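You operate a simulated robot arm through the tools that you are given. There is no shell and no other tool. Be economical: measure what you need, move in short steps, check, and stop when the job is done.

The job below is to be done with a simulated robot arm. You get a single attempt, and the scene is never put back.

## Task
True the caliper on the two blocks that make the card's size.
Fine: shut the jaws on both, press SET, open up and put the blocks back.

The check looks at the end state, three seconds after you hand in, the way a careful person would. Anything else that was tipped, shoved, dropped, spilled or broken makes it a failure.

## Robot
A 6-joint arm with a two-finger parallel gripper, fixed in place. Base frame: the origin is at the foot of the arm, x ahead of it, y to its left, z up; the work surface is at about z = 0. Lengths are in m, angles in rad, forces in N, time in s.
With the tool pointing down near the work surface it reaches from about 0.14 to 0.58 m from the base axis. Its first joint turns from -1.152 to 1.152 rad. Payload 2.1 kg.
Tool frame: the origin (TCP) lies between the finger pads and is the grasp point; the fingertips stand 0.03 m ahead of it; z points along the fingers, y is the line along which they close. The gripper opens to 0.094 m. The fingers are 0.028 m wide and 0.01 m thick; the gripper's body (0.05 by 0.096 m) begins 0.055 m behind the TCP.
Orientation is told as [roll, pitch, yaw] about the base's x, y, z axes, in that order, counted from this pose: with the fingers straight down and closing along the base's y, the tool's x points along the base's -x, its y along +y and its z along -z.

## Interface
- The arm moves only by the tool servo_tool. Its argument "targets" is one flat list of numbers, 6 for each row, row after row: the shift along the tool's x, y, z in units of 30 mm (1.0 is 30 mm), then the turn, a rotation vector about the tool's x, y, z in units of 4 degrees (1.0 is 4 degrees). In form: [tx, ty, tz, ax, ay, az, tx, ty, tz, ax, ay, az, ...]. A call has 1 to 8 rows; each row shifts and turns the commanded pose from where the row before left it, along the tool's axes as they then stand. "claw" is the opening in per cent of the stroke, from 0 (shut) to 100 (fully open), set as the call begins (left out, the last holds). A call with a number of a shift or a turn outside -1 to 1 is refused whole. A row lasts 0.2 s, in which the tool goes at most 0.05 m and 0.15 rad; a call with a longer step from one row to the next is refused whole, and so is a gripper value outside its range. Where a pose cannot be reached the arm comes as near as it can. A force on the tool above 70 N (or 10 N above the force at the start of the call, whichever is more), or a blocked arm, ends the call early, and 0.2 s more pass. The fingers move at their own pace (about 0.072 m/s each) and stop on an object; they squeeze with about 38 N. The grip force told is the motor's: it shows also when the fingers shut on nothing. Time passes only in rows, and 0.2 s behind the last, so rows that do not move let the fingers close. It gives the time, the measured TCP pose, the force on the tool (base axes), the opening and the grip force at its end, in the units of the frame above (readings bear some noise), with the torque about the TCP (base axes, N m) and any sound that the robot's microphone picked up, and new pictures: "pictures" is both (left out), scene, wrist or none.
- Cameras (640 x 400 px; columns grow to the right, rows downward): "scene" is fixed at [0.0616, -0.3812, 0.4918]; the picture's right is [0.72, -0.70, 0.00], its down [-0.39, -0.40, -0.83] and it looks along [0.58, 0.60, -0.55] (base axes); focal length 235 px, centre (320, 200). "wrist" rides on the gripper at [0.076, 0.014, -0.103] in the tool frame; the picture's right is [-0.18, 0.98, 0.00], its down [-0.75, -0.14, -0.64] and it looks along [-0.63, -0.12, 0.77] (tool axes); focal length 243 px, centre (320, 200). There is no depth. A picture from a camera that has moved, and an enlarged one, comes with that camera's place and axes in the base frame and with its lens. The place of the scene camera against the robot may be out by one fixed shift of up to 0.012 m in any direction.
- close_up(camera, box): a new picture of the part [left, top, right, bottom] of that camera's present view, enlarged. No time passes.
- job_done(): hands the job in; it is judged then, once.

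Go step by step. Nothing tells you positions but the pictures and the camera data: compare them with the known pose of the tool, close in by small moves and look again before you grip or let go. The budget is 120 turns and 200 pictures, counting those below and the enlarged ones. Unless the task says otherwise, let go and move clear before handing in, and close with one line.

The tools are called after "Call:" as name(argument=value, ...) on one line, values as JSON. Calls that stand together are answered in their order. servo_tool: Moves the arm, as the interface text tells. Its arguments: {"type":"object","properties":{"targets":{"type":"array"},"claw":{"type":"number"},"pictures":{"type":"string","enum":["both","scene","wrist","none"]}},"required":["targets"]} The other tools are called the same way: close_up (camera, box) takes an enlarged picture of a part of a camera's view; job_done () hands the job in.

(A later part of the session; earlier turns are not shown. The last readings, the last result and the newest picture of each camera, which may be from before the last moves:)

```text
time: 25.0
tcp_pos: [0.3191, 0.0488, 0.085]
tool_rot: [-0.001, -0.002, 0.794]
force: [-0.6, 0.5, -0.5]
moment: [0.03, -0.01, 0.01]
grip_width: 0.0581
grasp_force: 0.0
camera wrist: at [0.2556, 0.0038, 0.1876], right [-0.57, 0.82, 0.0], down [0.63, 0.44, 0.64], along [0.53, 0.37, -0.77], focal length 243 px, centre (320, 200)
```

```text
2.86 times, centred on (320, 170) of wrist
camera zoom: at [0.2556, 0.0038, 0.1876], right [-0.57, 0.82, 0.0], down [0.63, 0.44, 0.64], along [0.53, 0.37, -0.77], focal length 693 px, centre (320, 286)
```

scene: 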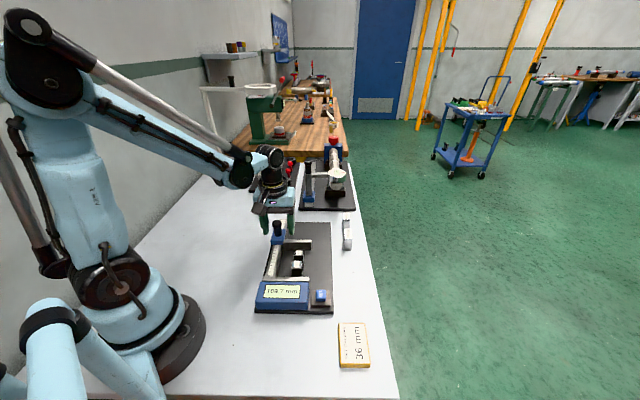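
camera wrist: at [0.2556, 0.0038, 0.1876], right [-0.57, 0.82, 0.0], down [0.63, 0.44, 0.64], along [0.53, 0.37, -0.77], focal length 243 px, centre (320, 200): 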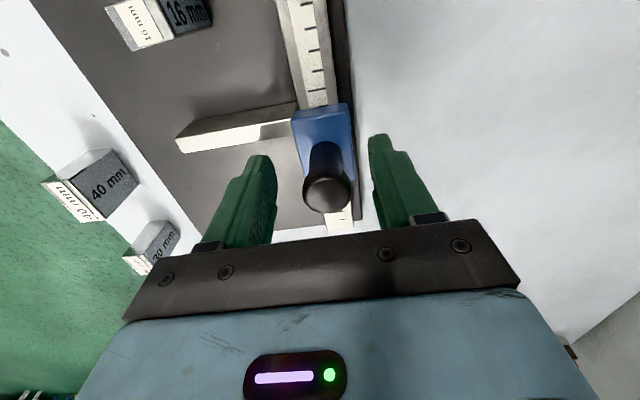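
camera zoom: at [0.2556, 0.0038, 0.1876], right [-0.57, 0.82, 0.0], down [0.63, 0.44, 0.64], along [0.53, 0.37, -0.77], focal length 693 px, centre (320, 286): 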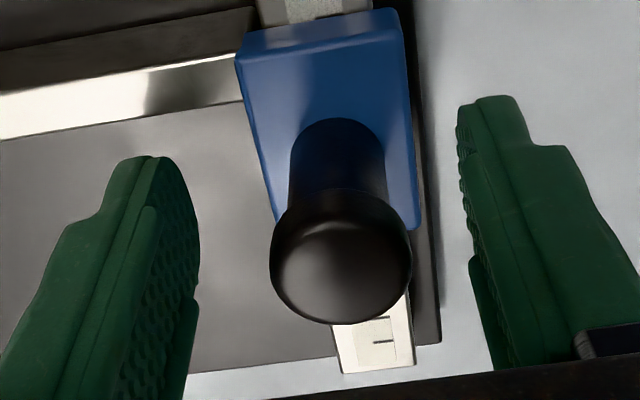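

The knob sits between the fingers, about 3 mm off centre. Small correction, then grip it.

Call:
servo_tool(targets=[0, 0.09, 0.1, 0, 0, 0, 0, 0, 0, 0, 0, 0], pictures="none")

Call:
servo_tool(targets=[0, 0, 0, 0, 0, 0, 0, 0, 0, 0, 0, 0, 0, 0, 0, 0, 0, 0], claw=0)

Call:
close_up(camera="scene", box=[240, 200, 360, 300])

```text
time: 25.6
tcp_pos: [0.3175, 0.0527, 0.0811]
tool_rot: [0.002, -0.003, 0.797]
force: [-0.2, -1.0, -0.1]
moment: [0.02, -0.01, -0.01]
grip_width: 0.0584
grasp_force: 0.0
```

```text
time: 26.4
tcp_pos: [0.318, 0.0521, 0.0821]
tool_rot: [-0.001, -0.001, 0.796]
force: [-6.1, 7.5, 0.3]
moment: [-0.52, -0.42, -0.03]
grip_width: 0.0255
grasp_force: 37.9
camera wrist: at [0.2534, 0.0063, 0.1848], right [-0.57, 0.82, 0.0], down [0.63, 0.44, 0.64], along [0.53, 0.37, -0.77], focal length 243 px, centre (320, 200)
```

scene: 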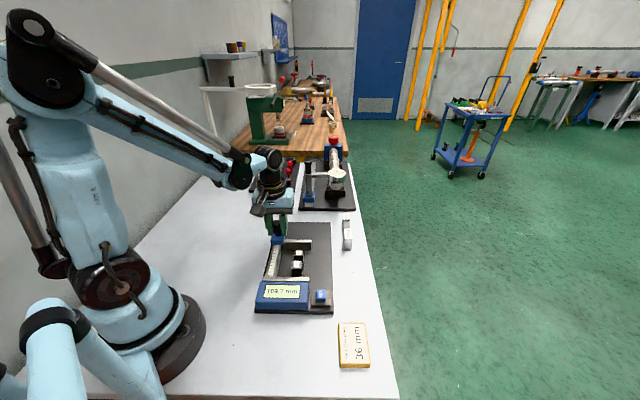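
wrist: 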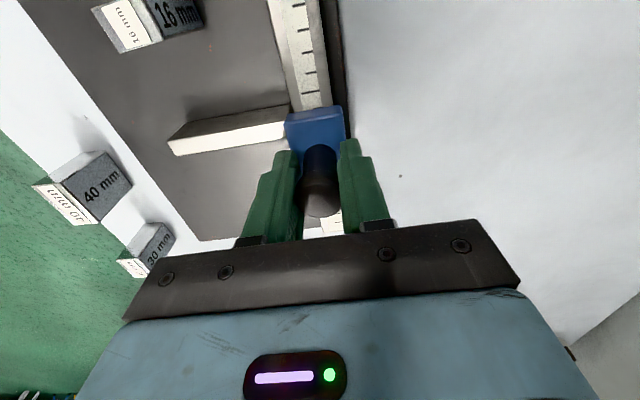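

```text
4.00 times, centred on (300, 250) of scene
camera zoom: at [0.0616, -0.3811, 0.4918], right [0.72, -0.7, 0.0], down [-0.39, -0.4, -0.83], along [0.58, 0.6, -0.55], focal length 939 px, centre (400, 0)
```

zoom: 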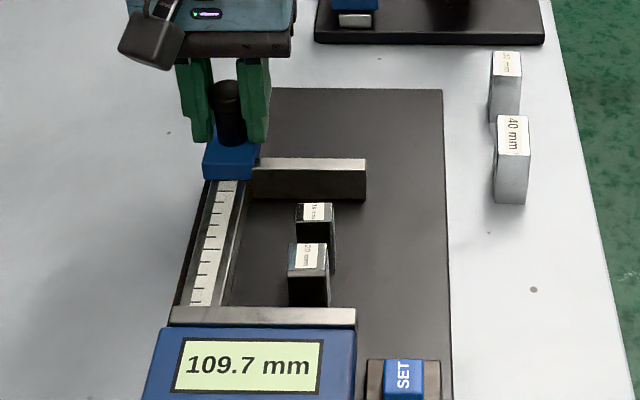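

Knob held. Sliding the jaw toward the blocks a little first, to check the motion.

Call:
servo_tool(targets=[0.3, 0.04, 0, 0, 0, 0, 0.4, 0, 0, 0, 0, 0, 0.3, 0, 0, 0, 0, 0], pictures="none")

Call:
close_up(camera="scene", box=[240, 200, 360, 300])

```text
time: 27.2
tcp_pos: [0.2955, 0.0305, 0.0815]
tool_rot: [-0.001, -0.003, 0.793]
force: [3.8, -2.7, 0.2]
moment: [0.53, 0.46, -0.08]
grip_width: 0.0257
grasp_force: 38.0
```

```text
4.00 times, centred on (300, 250) of scene
camera zoom: at [0.0617, -0.3812, 0.4918], right [0.72, -0.7, 0.0], down [-0.39, -0.4, -0.83], along [0.58, 0.6, -0.55], focal length 939 px, centre (400, 0)
```

zoom: 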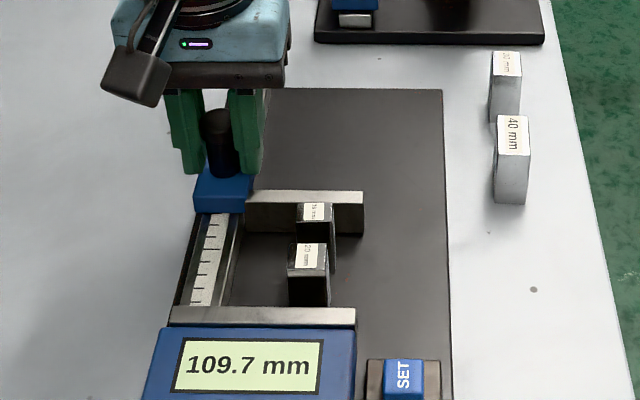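

The jaw slides freely. Continuing, slower as it gathers the blocks.

Call:
servo_tool(targets=[0.2, 0, 0, 0, 0, 0, 0.2, 0, 0, 0, 0, 0, 0.2, 0, 0, 0, 0, 0, 0.2, 0, 0, 0, 0, 0, 0.2, 0, 0, 0, 0, 0, 0.2, 0, 0, 0, 0, 0])

Call:
close_up(camera="scene", box=[240, 200, 360, 300])

```text
time: 28.6
tcp_pos: [0.2711, 0.0065, 0.0813]
tool_rot: [0.001, -0.003, 0.795]
force: [-9.2, 13.3, 17.5]
moment: [-0.43, -0.47, 0.01]
grip_width: 0.0258
grasp_force: 37.5
camera wrist: at [0.2068, -0.0404, 0.1846], right [-0.57, 0.82, 0.0], down [0.63, 0.44, 0.64], along [0.53, 0.37, -0.77], focal length 243 px, centre (320, 200)
```

scene: 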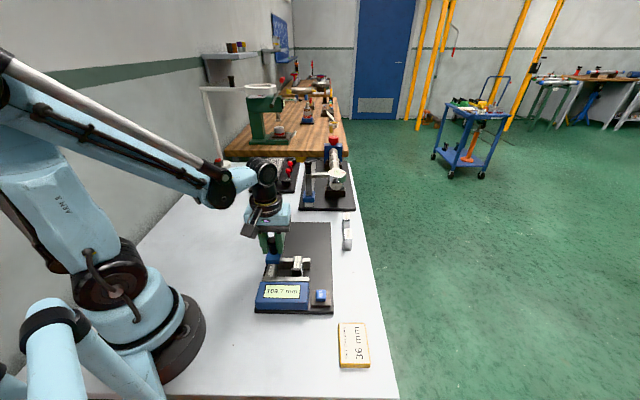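
wrist: 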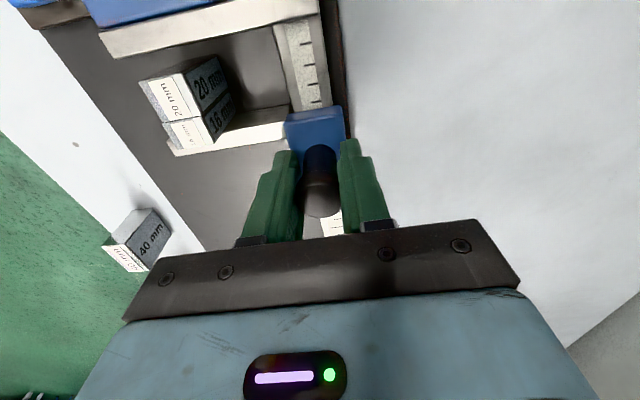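

```text
4.00 times, centred on (300, 250) of scene
camera zoom: at [0.0616, -0.3811, 0.4919], right [0.72, -0.7, 0.0], down [-0.39, -0.4, -0.83], along [0.58, 0.6, -0.55], focal length 939 px, centre (400, 0)
```

zoom: 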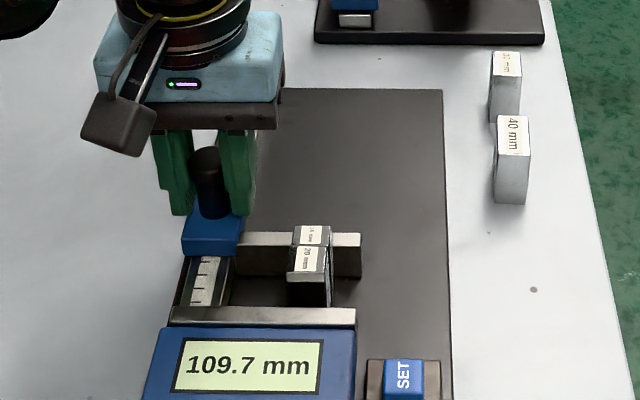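

The jaw has gathered both blocks, still upright and ~9 mm from the fixed jaw. Creeping on and watching the force.

Call:
servo_tool(targets=[0.08, 0.04, 0, 0, 0, 0, 0.08, 0, 0, 0, 0, 0, 0.06, 0, 0, 0, 0, 0], pictures="none")

Call:
servo_tool(targets=[0.06, 0, 0, 0, 0, 0, 0, 0, 0, 0, 0, 0], pictures="wrist")

Call:
close_up(camera="scene", box=[240, 220, 360, 320])

```text
time: 29.4
tcp_pos: [0.2649, 0.0003, 0.081]
tool_rot: [-0.002, -0.002, 0.797]
force: [7.2, -4.3, 0.4]
moment: [0.57, 0.34, -0.1]
grip_width: 0.0259
grasp_force: 38.2
```

```text
time: 30.0
tcp_pos: [0.264, -0.0001, 0.0813]
tool_rot: [-0.003, -0.001, 0.797]
force: [11.9, -7.3, 6.7]
moment: [0.66, 0.36, 0.03]
grip_width: 0.0257
grasp_force: 38.0
camera wrist: at [0.2004, -0.0461, 0.1845], right [-0.57, 0.82, 0.0], down [0.63, 0.44, 0.64], along [0.53, 0.37, -0.76], focal length 243 px, centre (320, 200)
```

wrist: 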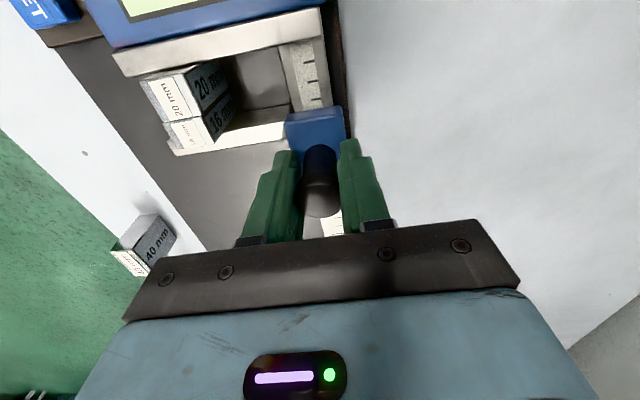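

```text
4.00 times, centred on (300, 270) of scene
camera zoom: at [0.0616, -0.3812, 0.4918], right [0.72, -0.7, 0.0], down [-0.39, -0.4, -0.83], along [0.58, 0.6, -0.55], focal length 939 px, centre (400, -80)
```

zoom: 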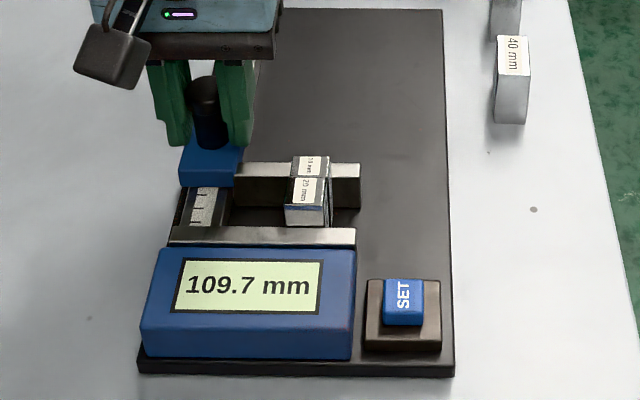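

Nearly closed. A few more small steps until the force shows firm contact.

Call:
servo_tool(targets=[0.04, -0.02, 0, 0, 0, 0, 0, 0, 0, 0, 0, 0], pictures="none")

Call:
servo_tool(targets=[0.04, 0, 0, 0, 0, 0, 0, 0, 0, 0, 0, 0], pictures="none")

Call:
servo_tool(targets=[0.04, 0, 0, 0, 0, 0, 0, 0, 0, 0, 0, 0], pictures="wrist")

Call:
close_up(camera="wrist", box=[100, 0, 340, 160])

```text
time: 30.6
tcp_pos: [0.2637, -0.0002, 0.0811]
tool_rot: [-0.002, -0.005, 0.795]
force: [16.6, 0.0, 21.8]
moment: [0.48, 0.39, 0.04]
grip_width: 0.0259
grasp_force: 38.1
```

```text
time: 31.2
tcp_pos: [0.2645, -0.0014, 0.0803]
tool_rot: [-0.004, -0.008, 0.795]
force: [27.5, 6.7, 0.4]
moment: [0.75, 0.38, 0.05]
grip_width: 0.0257
grasp_force: 37.9
```

```text
time: 31.8
tcp_pos: [0.2614, -0.0026, 0.0806]
tool_rot: [-0.003, -0.009, 0.795]
force: [27.3, 10.9, -0.7]
moment: [0.74, 0.46, -0.04]
grip_width: 0.0257
grasp_force: 38.4
camera wrist: at [0.1986, -0.0477, 0.1838], right [-0.57, 0.82, 0.0], down [0.62, 0.44, 0.65], along [0.53, 0.37, -0.76], focal length 243 px, centre (320, 200)
```

wrist: 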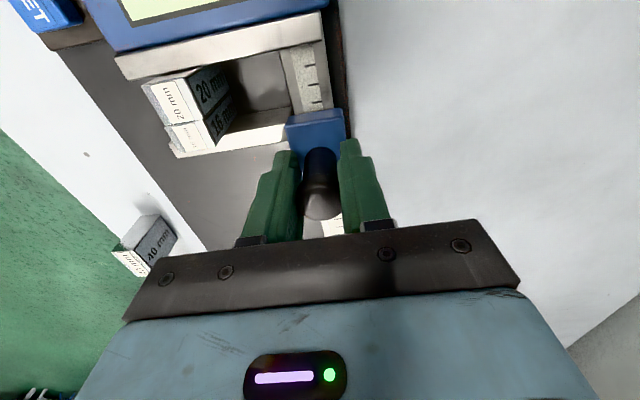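

```text
2.50 times, centred on (220, 80) of wrist
camera zoom: at [0.1986, -0.0477, 0.1838], right [-0.57, 0.82, 0.0], down [0.62, 0.44, 0.65], along [0.53, 0.37, -0.76], focal length 606 px, centre (570, 500)
```

zoom: 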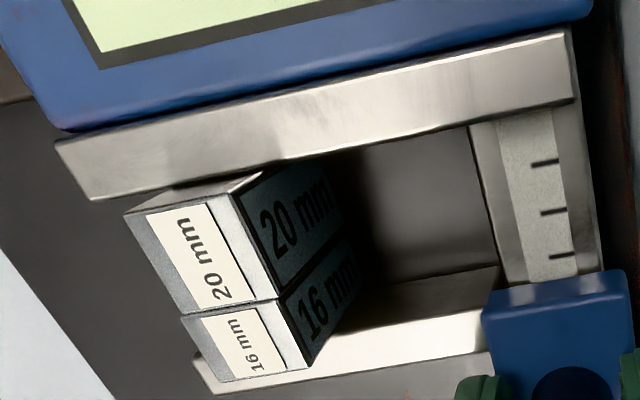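

The jaws are shut on both blocks (about 27 N). Easing off the load, releasing the knob and rising.

Call:
servo_tool(targets=[-0.06, 0.01, 0, 0, 0, 0, 0, 0, 0, 0, 0, 0], pictures="none")

Call:
servo_tool(targets=[0, 0, 0, 0, 0, 0, 0, 0, 0, 0, 0, 0], claw=60, pictures="none")

Call:
servo_tool(targets=[0, 0, -0.9, 0, 0, 0, 0, 0, -0.9, 0, 0, 0, 0, 0, -0.9, 0, 0, 0, 0, 0, 0, 0, 0, 0])

Call:
close_up(camera="scene", box=[240, 220, 360, 320])

Call:
close_up(camera="wrist", box=[120, 0, 360, 150])

```text
time: 32.4
tcp_pos: [0.2634, -0.0027, 0.0812]
tool_rot: [-0.006, -0.003, 0.793]
force: [22.0, -6.5, 0.2]
moment: [0.57, 0.56, -0.11]
grip_width: 0.026
grasp_force: 38.0
```

```text
time: 33.0
tcp_pos: [0.2615, -0.0003, 0.0822]
tool_rot: [0.0, 0.0, 0.796]
force: [0.2, 0.0, -0.2]
moment: [0.0, -0.04, -0.03]
grip_width: 0.0563
grasp_force: 0.1
```

```text
time: 34.0
tcp_pos: [0.2617, 0.0016, 0.1614]
tool_rot: [0.001, -0.003, 0.795]
force: [-0.8, 0.2, 0.3]
moment: [0.0, 0.02, 0.03]
grip_width: 0.0562
grasp_force: 0.0
camera wrist: at [0.1976, -0.0441, 0.2644], right [-0.57, 0.82, 0.0], down [0.63, 0.44, 0.64], along [0.53, 0.37, -0.77], focal length 243 px, centre (320, 200)
```

scene: 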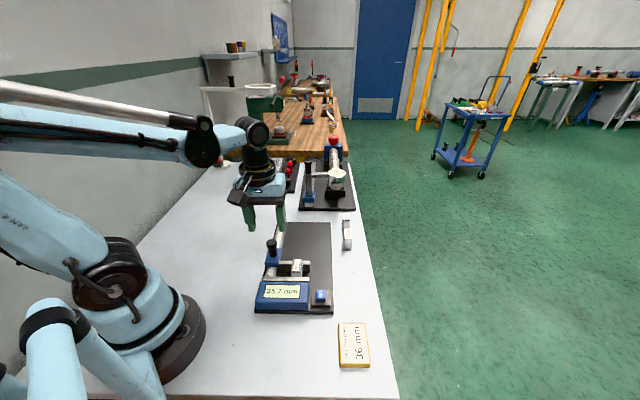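
wrist: 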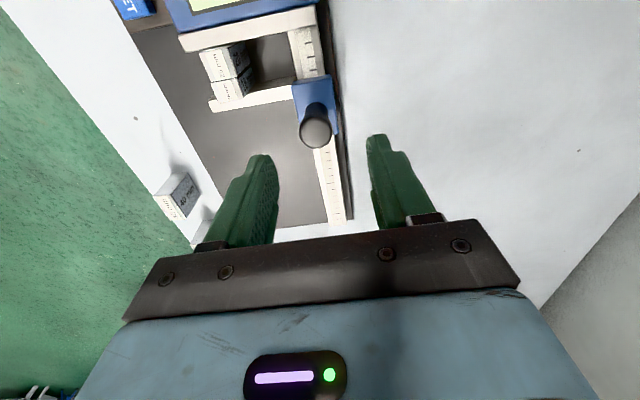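

```text
4.00 times, centred on (300, 270) of scene
camera zoom: at [0.0616, -0.3812, 0.4918], right [0.72, -0.7, 0.0], down [-0.39, -0.4, -0.83], along [0.58, 0.6, -0.55], focal length 939 px, centre (400, -80)
```

zoom: 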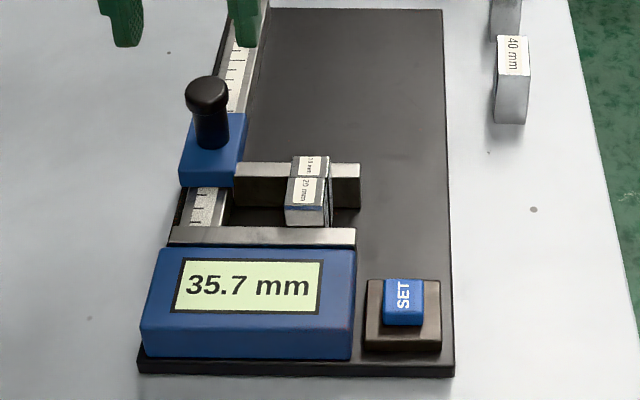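

```text
2.67 times, centred on (240, 75) of wrist
camera zoom: at [0.1976, -0.0441, 0.2644], right [-0.57, 0.82, 0.0], down [0.63, 0.44, 0.64], along [0.53, 0.37, -0.77], focal length 647 px, centre (533, 533)
```

zoom: 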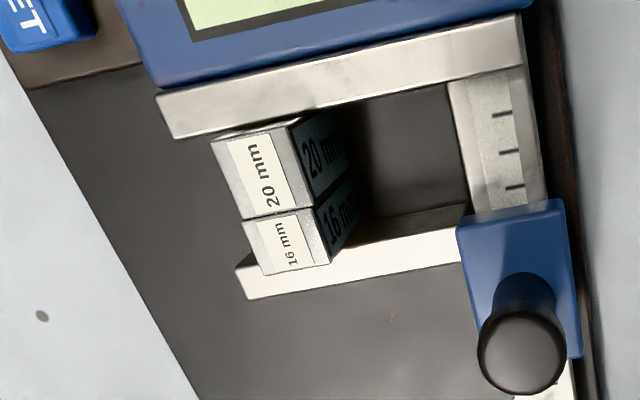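

The display reads 35.7 mm on a true 36, so it is 0.3 low, which fits the initial 109.7. Closing the fingers and moving above SET.

Call:
servo_tool(targets=[0.69, -0.83, 0, 0, 0, 0, 0.69, -0.83, 0, 0, 0, 0, 0.69, -0.83, 0, 0, 0, 0, 0.69, -0.83, 0, 0, 0, 0, 0.69, -0.82, 0, 0, 0, 0, 0, 0, 0.8, 0, 0, 0, 0, 0, 0, 0, 0, 0], claw=0)

Call:
close_up(camera="wrist", box=[240, 60, 432, 220])

Call:
close_up(camera="scene", box=[240, 220, 360, 320])

```text
time: 35.6
tcp_pos: [0.2806, -0.162, 0.1341]
tool_rot: [0.0, -0.001, 0.795]
force: [0.9, -0.5, -0.1]
moment: [0.03, -0.01, 0.02]
grip_width: 0.0001
grasp_force: 33.1
camera wrist: at [0.2163, -0.2068, 0.2383], right [-0.57, 0.82, 0.0], down [0.63, 0.44, 0.64], along [0.53, 0.37, -0.77], focal length 243 px, centre (320, 200)
```

scene: 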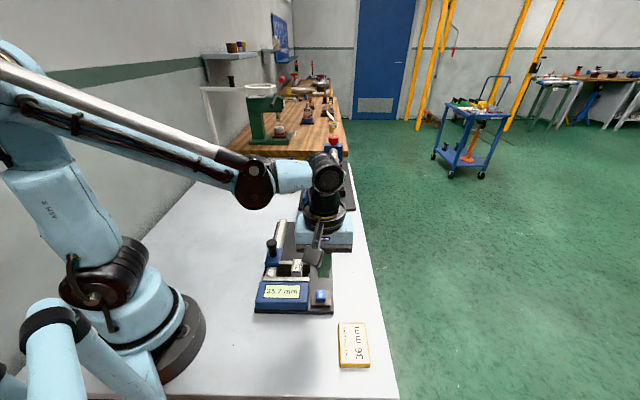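
wrist: 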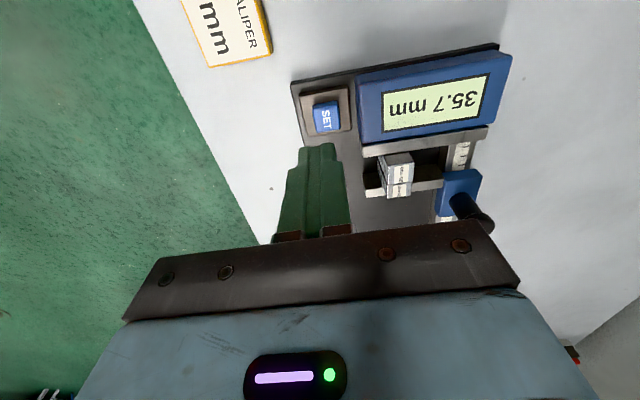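

```text
2.50 times, centred on (336, 140) of wrist
camera zoom: at [0.2163, -0.2068, 0.2383], right [-0.57, 0.82, 0.0], down [0.63, 0.44, 0.64], along [0.53, 0.37, -0.77], focal length 606 px, centre (280, 350)
```

zoom: 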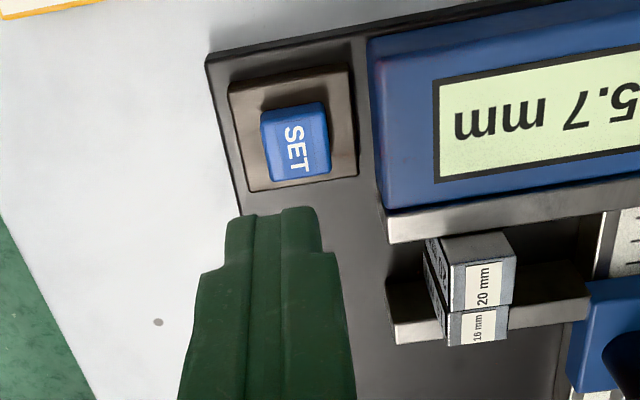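

```text
4.00 times, centred on (300, 270) of scene
camera zoom: at [0.0616, -0.3812, 0.4918], right [0.72, -0.7, 0.0], down [-0.39, -0.4, -0.83], along [0.58, 0.6, -0.55], focal length 939 px, centre (400, -80)
```

zoom: 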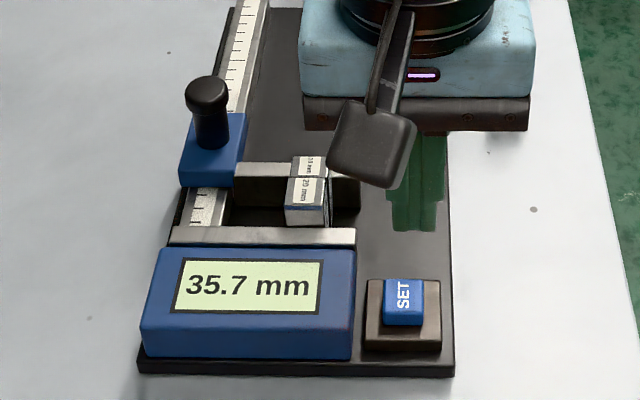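

The button is at s≈0.085, w≈0.307; shifting 6 mm and lowering toward it.

Call:
servo_tool(targets=[-0.03, 0.19, 0, 0, 0, 0, 0, 0, 0.7, 0, 0, 0, 0, 0, 0.7, 0, 0, 0, 0, 0, 0.5, 0, 0, 0, 0, 0, 0.15, 0, 0, 0, 0, 0, 0, 0, 0, 0])

Call:
close_up(camera="wrist", box=[240, 100, 400, 220])

```text
time: 37.0
tcp_pos: [0.2732, -0.1572, 0.0756]
tool_rot: [0.001, -0.002, 0.796]
force: [0.3, -0.1, 0.2]
moment: [-0.01, 0.02, 0.01]
grip_width: 0.0
grasp_force: 32.8
camera wrist: at [0.2108, -0.2026, 0.1782], right [-0.57, 0.82, 0.0], down [0.63, 0.44, 0.64], along [0.53, 0.37, -0.77], focal length 243 px, centre (320, 200)
```

scene: 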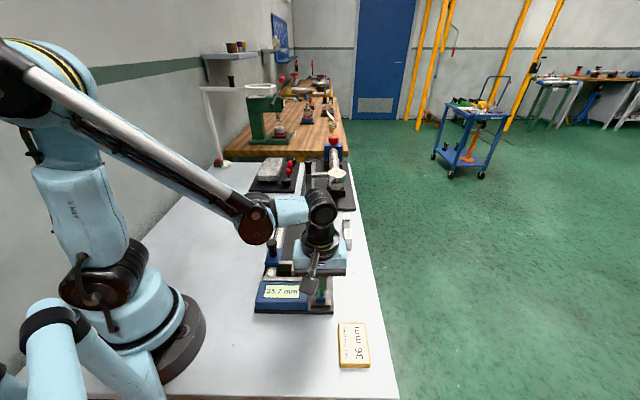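
wrist: 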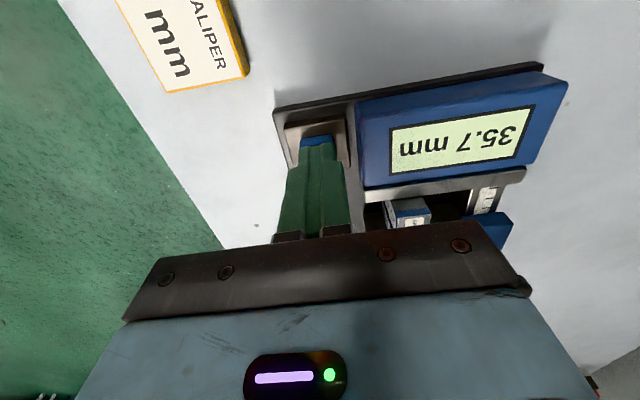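

```text
3.33 times, centred on (320, 160) of wrist
camera zoom: at [0.2108, -0.2026, 0.1782], right [-0.57, 0.82, 0.0], down [0.63, 0.44, 0.64], along [0.53, 0.37, -0.77], focal length 809 px, centre (320, 333)
```

zoom: 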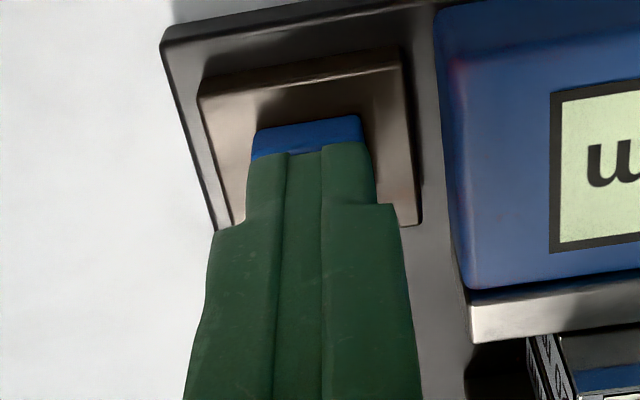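

Fingertips sit right over the button. Pressing down in small steps.

Call:
servo_tool(targets=[0, -0.03, 0.15, 0, 0, 0, 0, 0, 0.1, 0, 0, 0, 0, 0, 0.08, 0, 0, 0], pictures="none")

Call:
servo_tool(targets=[0, 0, 0.06, 0, 0, 0, 0, 0, 0, 0, 0, 0], pictures="wrist")

```text
time: 37.8
tcp_pos: [0.2759, -0.1584, 0.0665]
tool_rot: [0.001, -0.002, 0.797]
force: [-0.1, -0.2, 1.3]
moment: [0.01, -0.01, 0.03]
grip_width: 0.0
grasp_force: 32.9
```

```text
time: 38.4
tcp_pos: [0.2759, -0.1584, 0.0643]
tool_rot: [-0.001, -0.001, 0.796]
force: [0.1, 2.5, 1.1]
moment: [-0.01, 0.03, 0.0]
grip_width: 0.0
grasp_force: 32.9
heard: click
camera wrist: at [0.2129, -0.2039, 0.168], right [-0.57, 0.82, 0.0], down [0.63, 0.44, 0.64], along [0.53, 0.37, -0.77], focal length 243 px, centre (320, 200)
```

wrist: 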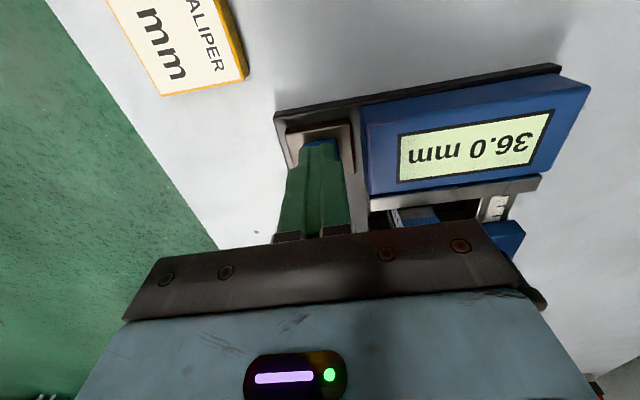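

SET clicked and the display shows 36.0 mm. Lifting off and returning above the knob.

Call:
servo_tool(targets=[0, 0, -0.8, 0, 0, 0, 0, 0, -0.9, 0, 0, 0, 0, 0, -0.9, 0, 0, 0, 0, 0, -0.8, 0, 0, 0, -0.87, 1, 0, 0, 0, 0, -0.87, 1, 0, 0, 0, 0, -0.87, 1, 0, 0, 0, 0, -0.84, 1, 0, 0, 0, 0], pictures="none")

Call:
servo_tool(targets=[0, 0, 0, 0, 0, 0, 0, 0, 0, 0, 0, 0], claw=62, pictures="wrist")

Call:
close_up(camera="scene", box=[240, 220, 360, 320])

```text
time: 40.2
tcp_pos: [0.2659, -0.0013, 0.1689]
tool_rot: [-0.001, -0.002, 0.792]
force: [-0.1, -0.6, -0.3]
moment: [0.02, 0.0, 0.0]
grip_width: 0.0
grasp_force: 33.3
```

```text
time: 40.8
tcp_pos: [0.2652, -0.0031, 0.1686]
tool_rot: [-0.001, -0.002, 0.795]
force: [-0.3, 0.2, 0.4]
moment: [-0.02, 0.01, 0.01]
grip_width: 0.0586
grasp_force: 0.0
camera wrist: at [0.2011, -0.0477, 0.2719], right [-0.57, 0.82, 0.0], down [0.63, 0.44, 0.64], along [0.53, 0.37, -0.77], focal length 243 px, centre (320, 200)
```

wrist: 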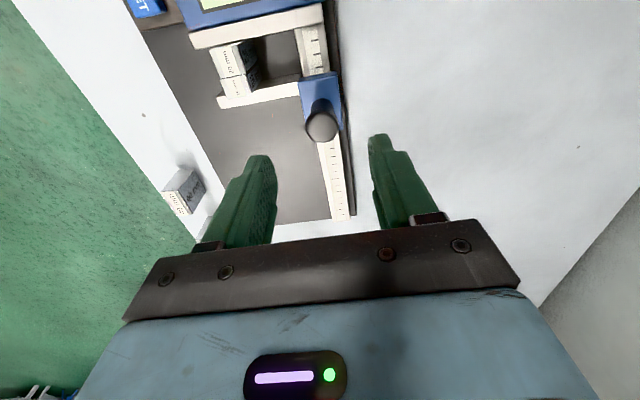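

```text
4.00 times, centred on (300, 270) of scene
camera zoom: at [0.0616, -0.3811, 0.4918], right [0.72, -0.7, 0.0], down [-0.39, -0.4, -0.83], along [0.58, 0.6, -0.55], focal length 939 px, centre (400, -80)
```

zoom: 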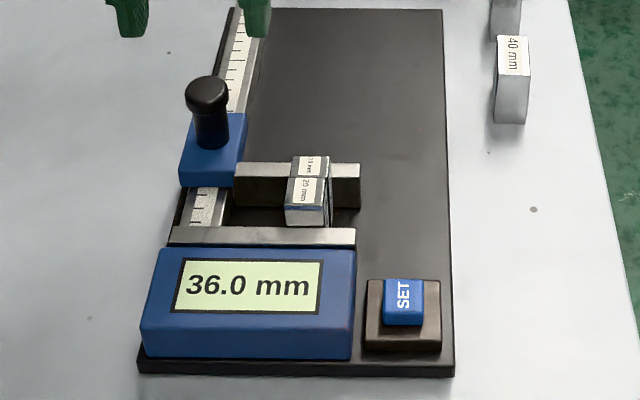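

The reading holds at 36.0. Descending onto the knob and gripping it.

Call:
servo_tool(targets=[0, 0.1, 0.8, 0, 0, 0, 0, 0, 0.8, 0, 0, 0, 0, 0, 0.8, 0, 0, 0, 0, 0, 0.46, 0, 0, 0, 0, 0, 0, 0, 0, 0], pictures="none")

Call:
servo_tool(targets=[0, 0, 0, 0, 0, 0, 0, 0, 0, 0, 0, 0, 0, 0, 0, 0, 0, 0], claw=0, pictures="wrist")

```text
time: 42.0
tcp_pos: [0.2631, 0.0006, 0.0809]
tool_rot: [0.001, -0.002, 0.796]
force: [0.2, -0.1, -0.1]
moment: [-0.02, 0.01, 0.01]
grip_width: 0.0585
grasp_force: 0.0
```

```text
time: 42.8
tcp_pos: [0.2638, -0.0008, 0.081]
tool_rot: [-0.006, 0.0, 0.794]
force: [26.6, -25.9, -0.4]
moment: [0.79, 0.71, -0.07]
grip_width: 0.0258
grasp_force: 38.1
camera wrist: at [0.1996, -0.0457, 0.1845], right [-0.57, 0.82, -0.01], down [0.62, 0.44, 0.64], along [0.53, 0.36, -0.76], focal length 243 px, centre (320, 200)
```

wrist: 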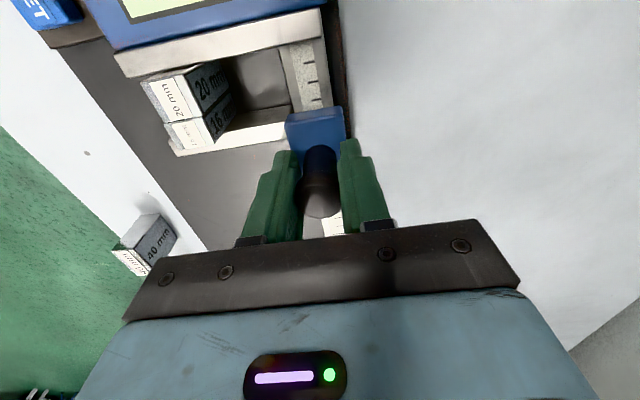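

Gripped with some side load; relieving that and opening the jaw.

Call:
servo_tool(targets=[-0.1, -0.06, 0, 0, 0, 0, -0.2, 0, 0, 0, 0, 0, -0.3, 0, 0, 0, 0, 0, -0.4, 0, 0, 0, 0, 0, -0.4, 0, 0, 0, 0, 0, -0.4, 0, 0, 0, 0, 0, -0.4, 0, 0, 0, 0, 0, -0.25, 0, 0, 0, 0, 0])

Call:
close_up(camera="scene", box=[240, 210, 360, 310])

```text
time: 44.6
tcp_pos: [0.3144, 0.0512, 0.0824]
tool_rot: [-0.009, -0.002, 0.794]
force: [24.8, -25.2, 25.2]
moment: [0.47, 0.35, -0.07]
grip_width: 0.0257
grasp_force: 38.1
camera wrist: at [0.2498, 0.007, 0.1849], right [-0.57, 0.82, -0.01], down [0.62, 0.44, 0.64], along [0.53, 0.36, -0.76], focal length 243 px, centre (320, 200)
```

scene: 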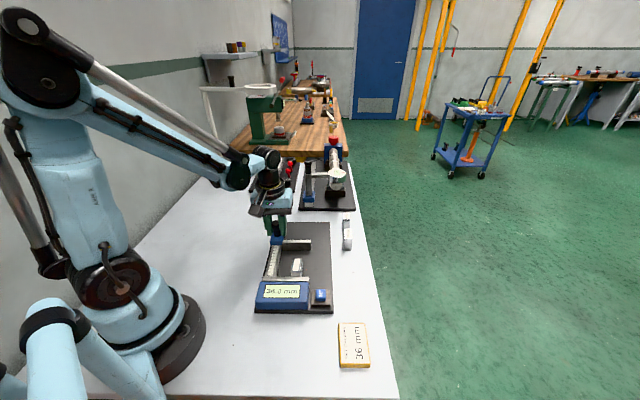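
wrist: 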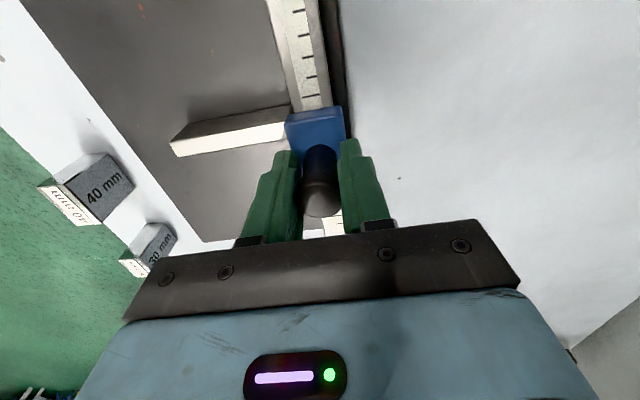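

```text
4.00 times, centred on (300, 260) of scene
camera zoom: at [0.0615, -0.3812, 0.4918], right [0.72, -0.7, 0.0], down [-0.39, -0.4, -0.83], along [0.58, 0.6, -0.55], focal length 939 px, centre (400, -40)
```

zoom: 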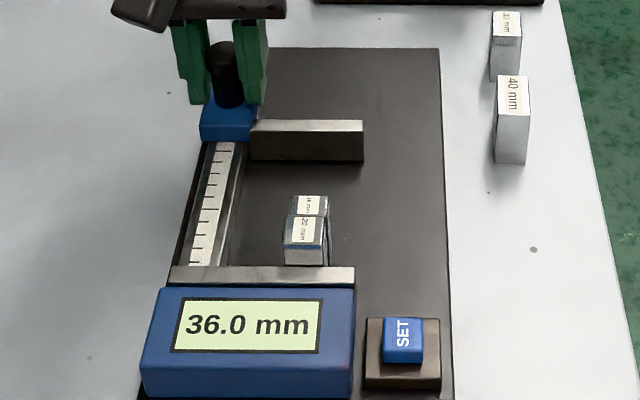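

Jaw is open and the blocks stayed. Relieving side load, releasing and rising.

Call:
servo_tool(targets=[0, -0.08, 0, 0, 0, 0, 0, 0, 0, 0, 0, 0], pictures="none")

Call:
servo_tool(targets=[0, 0, 0, 0, 0, 0, 0, 0, 0, 0, 0, 0], claw=60, pictures="none")

Call:
servo_tool(targets=[0, 0, -0.9, 0, 0, 0, 0, 0, -0.9, 0, 0, 0, 0, 0, -0.9, 0, 0, 0, 0.8, -0.7, 0, 0, 0, 0, 0.8, -0.7, 0, 0, 0, 0, 0.8, -0.7, 0, 0, 0, 0, 0, 0, 0, 0, 0, 0])

Call:
close_up(camera="wrist", box=[240, 20, 400, 120])

Call:
close_up(camera="scene", box=[240, 210, 360, 310])

```text
time: 45.2
tcp_pos: [0.3139, 0.0527, 0.0806]
tool_rot: [-0.001, -0.003, 0.797]
force: [13.8, -14.2, 24.1]
moment: [0.13, 0.57, 0.05]
grip_width: 0.0259
grasp_force: 38.3
```

```text
time: 45.8
tcp_pos: [0.3148, 0.0518, 0.0809]
tool_rot: [0.001, -0.001, 0.797]
force: [-0.5, 0.3, 0.3]
moment: [0.0, -0.02, 0.01]
grip_width: 0.0565
grasp_force: 0.0
```

```text
time: 47.4
tcp_pos: [0.3078, -0.0432, 0.1613]
tool_rot: [0.0, -0.001, 0.796]
force: [0.0, 0.6, 0.0]
moment: [-0.01, 0.03, 0.0]
grip_width: 0.0563
grasp_force: 0.1
camera wrist: at [0.244, -0.0889, 0.2652], right [-0.57, 0.82, 0.0], down [0.63, 0.44, 0.64], along [0.53, 0.37, -0.77], focal length 243 px, centre (320, 200)
```

scene: 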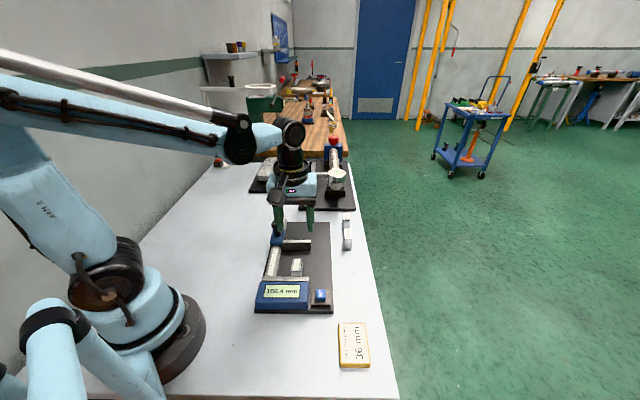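
wrist: 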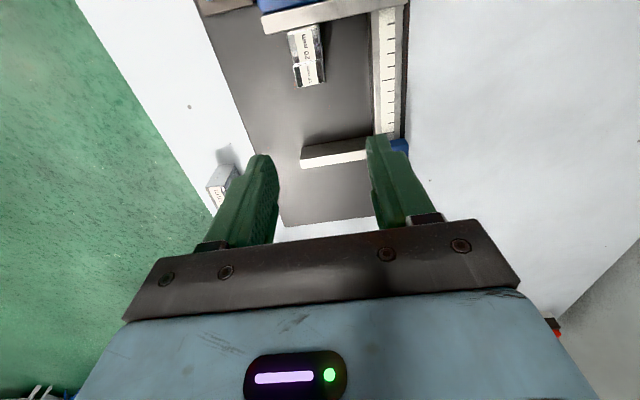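

```text
4.00 times, centred on (320, 70) of wrist
camera zoom: at [0.244, -0.0889, 0.2652], right [-0.57, 0.82, 0.0], down [0.63, 0.44, 0.64], along [0.53, 0.37, -0.77], focal length 970 px, centre (320, 720)
```

zoom: 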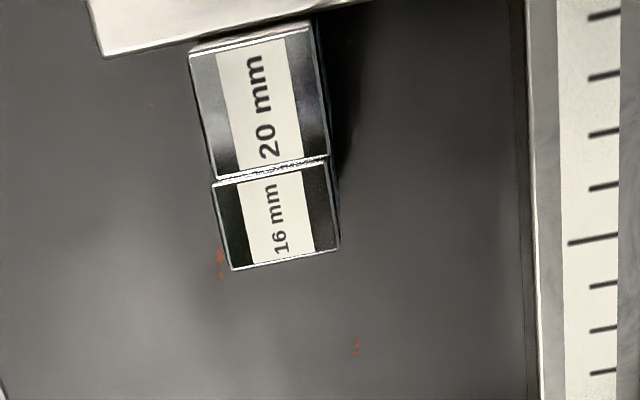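

```text
4.00 times, centred on (300, 260) of scene
camera zoom: at [0.0616, -0.3812, 0.4918], right [0.72, -0.7, 0.0], down [-0.39, -0.4, -0.83], along [0.58, 0.6, -0.55], focal length 939 px, centre (400, -40)
```

zoom: 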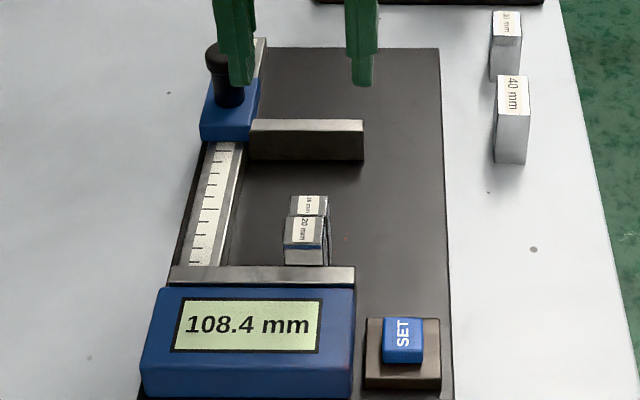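

The display now shows 108.4 mm and both blocks stand together by the fixed jaw. I'll take the 16 first, with the fingers offset away from the 20 so as not to touch it.

Call:
servo_tool(targets=[0.4, -0.1, 0, 0, 0, 0, 0.4, 0, 0, 0, 0, 0, 0, 0, 0.9, 0, 0, 0, 0, 0, 0.9, 0, 0, 0, 0, 0, 0, 0, 0, 0], claw=46, pictures="wrist")

Call:
close_up(camera="wrist", box=[240, 60, 400, 200])

```text
time: 48.6
tcp_pos: [0.2946, -0.0629, 0.1078]
tool_rot: [-0.001, -0.002, 0.797]
force: [-0.3, 0.6, 0.4]
moment: [-0.04, -0.01, 0.0]
grip_width: 0.0433
grasp_force: 0.0
camera wrist: at [0.2303, -0.1081, 0.2109], right [-0.57, 0.82, 0.0], down [0.63, 0.44, 0.64], along [0.53, 0.37, -0.77], focal length 243 px, centre (320, 200)
```

wrist: 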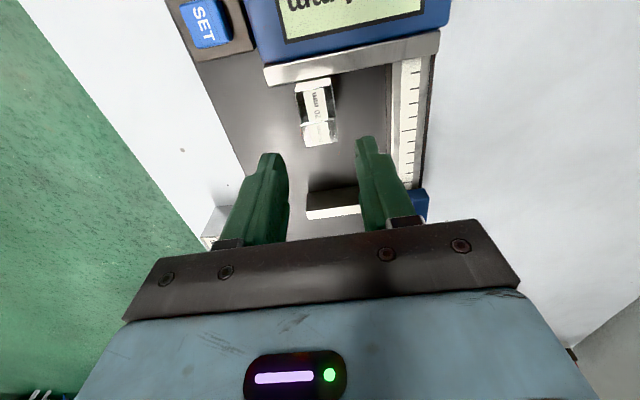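

```text
2.86 times, centred on (320, 130) of wrist
camera zoom: at [0.2303, -0.1081, 0.2109], right [-0.57, 0.82, 0.0], down [0.63, 0.44, 0.64], along [0.53, 0.37, -0.77], focal length 693 px, centre (320, 400)
```

zoom: 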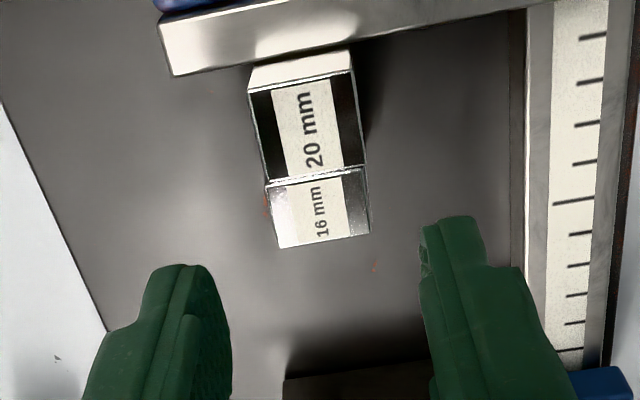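

Clearances look right. Descending beside the 16 block.

Call:
servo_tool(targets=[0, 0.03, 0.7, 0, 0, 0, 0, 0, 0.7, 0, 0, 0, 0, 0, 0.43, 0, 0, 0, 0, 0, 0, 0, 0, 0], pictures="wrist")

Call:
close_up(camera="wrist", box=[240, 80, 400, 240])

```text
time: 49.6
tcp_pos: [0.295, -0.0628, 0.0528]
tool_rot: [-0.001, -0.002, 0.797]
force: [1.1, -0.1, -0.1]
moment: [0.01, 0.01, 0.01]
grip_width: 0.0435
grasp_force: 0.0
camera wrist: at [0.2313, -0.1089, 0.1559], right [-0.57, 0.82, 0.0], down [0.63, 0.44, 0.64], along [0.53, 0.37, -0.77], focal length 243 px, centre (320, 200)
```

wrist: 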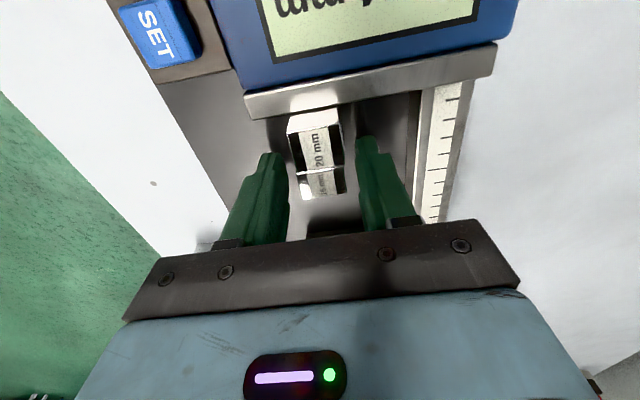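

```text
2.50 times, centred on (320, 160) of wrist
camera zoom: at [0.2313, -0.1089, 0.1559], right [-0.57, 0.82, 0.0], down [0.63, 0.44, 0.64], along [0.53, 0.37, -0.77], focal length 606 px, centre (320, 300)
```

zoom: 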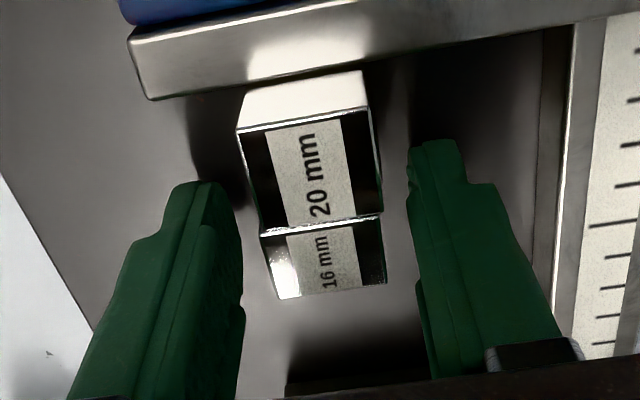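

Positioned; closing. I expect about 22.5 mm if only the 16 is held.

Call:
servo_tool(targets=[0, 0, 0, 0, 0, 0, 0, 0, 0, 0, 0, 0, 0, 0, 0, 0, 0, 0], claw=0, pictures="wrist")

```text
time: 50.4
tcp_pos: [0.2958, -0.063, 0.0523]
tool_rot: [0.002, -0.003, 0.795]
force: [0.4, -0.2, 0.4]
moment: [0.03, 0.03, 0.0]
grip_width: 0.0254
grasp_force: 37.8
camera wrist: at [0.2314, -0.1089, 0.1561], right [-0.57, 0.82, 0.0], down [0.63, 0.44, 0.64], along [0.53, 0.37, -0.77], focal length 243 px, centre (320, 200)
```

wrist: 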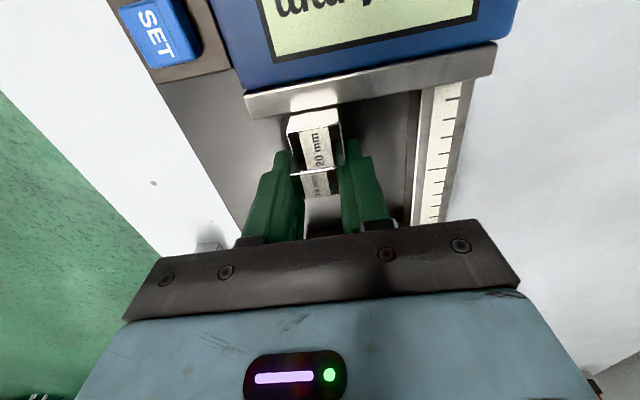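

Width is 25.4 mm, wider than expected: I may be catching the 20 as well. Looking closer.

Call:
close_up(camera="wrist", box=[270, 100, 366, 220])

Call:
close_up(camera="scene", box=[260, 220, 350, 290])

```text
3.33 times, centred on (318, 160) of wrist
camera zoom: at [0.2314, -0.1089, 0.1561], right [-0.57, 0.82, 0.0], down [0.63, 0.44, 0.64], along [0.53, 0.37, -0.77], focal length 809 px, centre (327, 333)
```

zoom: 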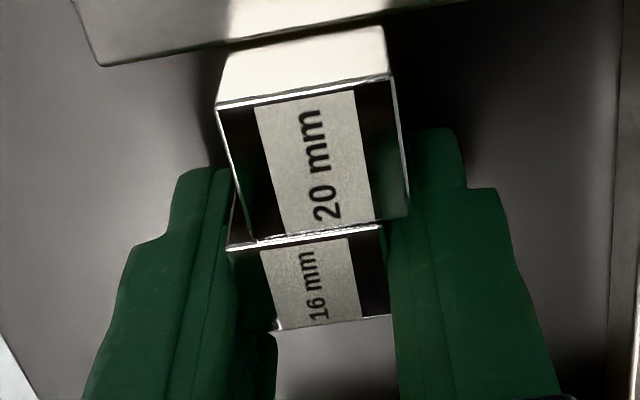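

```text
5.71 times, centred on (305, 255) of scene
camera zoom: at [0.0616, -0.3812, 0.4918], right [0.72, -0.7, 0.0], down [-0.39, -0.4, -0.83], along [0.58, 0.6, -0.55], focal length 1341 px, centre (406, -114)
```

zoom: 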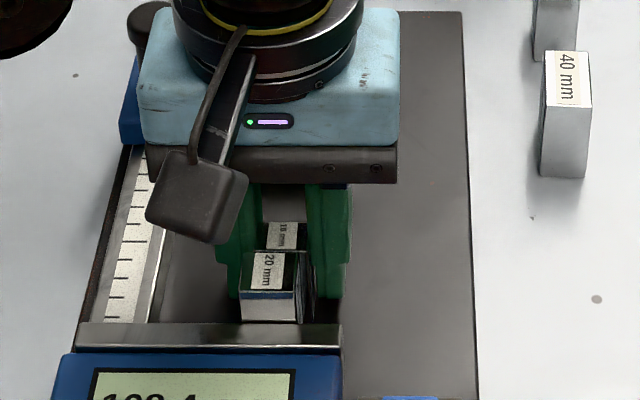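

The fingers span a bit of the 20 too. Opening, shifting 5 mm further from it and trying again.

Call:
servo_tool(targets=[0, 0, 0, 0, 0, 0, 0, 0, 0, 0, 0, 0], claw=44, pictures="none")

Call:
servo_tool(targets=[-0.16, 0, 0, 0, 0, 0, 0, 0, 0, 0, 0, 0], pictures="none")

Call:
close_up(camera="wrist", box=[270, 80, 366, 220])

```text
time: 51.0
tcp_pos: [0.2953, -0.0635, 0.052]
tool_rot: [0.001, -0.003, 0.796]
force: [-0.1, 0.8, 0.1]
moment: [0.03, 0.03, -0.02]
grip_width: 0.0411
grasp_force: 0.1
```

```text
time: 51.6
tcp_pos: [0.2986, -0.0587, 0.0525]
tool_rot: [0.0, -0.001, 0.796]
force: [0.3, 0.1, -0.1]
moment: [-0.01, 0.03, 0.03]
grip_width: 0.0412
grasp_force: 0.0
```

```text
2.86 times, centred on (318, 150) of wrist
camera zoom: at [0.2353, -0.1053, 0.1557], right [-0.57, 0.82, 0.0], down [0.63, 0.44, 0.64], along [0.53, 0.37, -0.77], focal length 693 px, centre (326, 343)
```

zoom: 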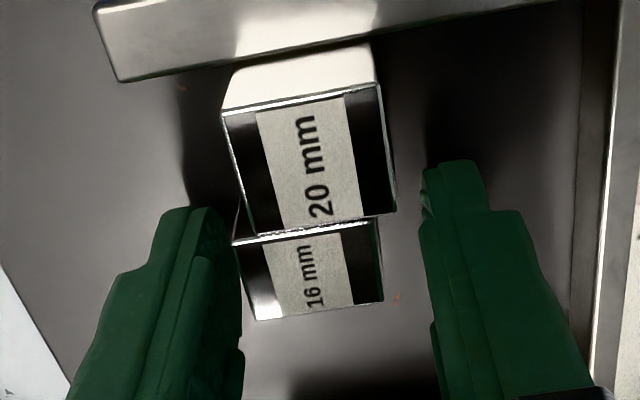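

Now clearly past the seam. Closing on the 16 alone.

Call:
servo_tool(targets=[0, 0, 0, 0, 0, 0, 0, 0, 0, 0, 0, 0, 0, 0, 0, 0, 0, 0], claw=0, pictures="none")

Call:
close_up(camera="wrist", box=[270, 80, 366, 220])

```text
time: 52.4
tcp_pos: [0.2989, -0.0595, 0.052]
tool_rot: [0.001, -0.003, 0.797]
force: [0.2, -0.4, -0.4]
moment: [0.03, -0.05, 0.01]
grip_width: 0.0253
grasp_force: 38.2
```

```text
2.86 times, centred on (318, 150) of wrist
camera zoom: at [0.2352, -0.1053, 0.1557], right [-0.57, 0.82, 0.0], down [0.63, 0.44, 0.64], along [0.53, 0.37, -0.77], focal length 693 px, centre (326, 343)
```

zoom: 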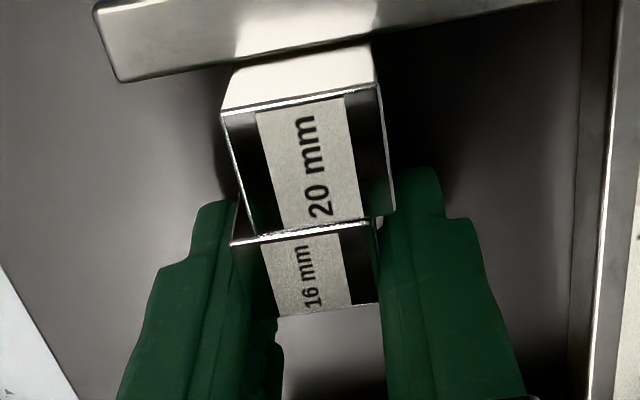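

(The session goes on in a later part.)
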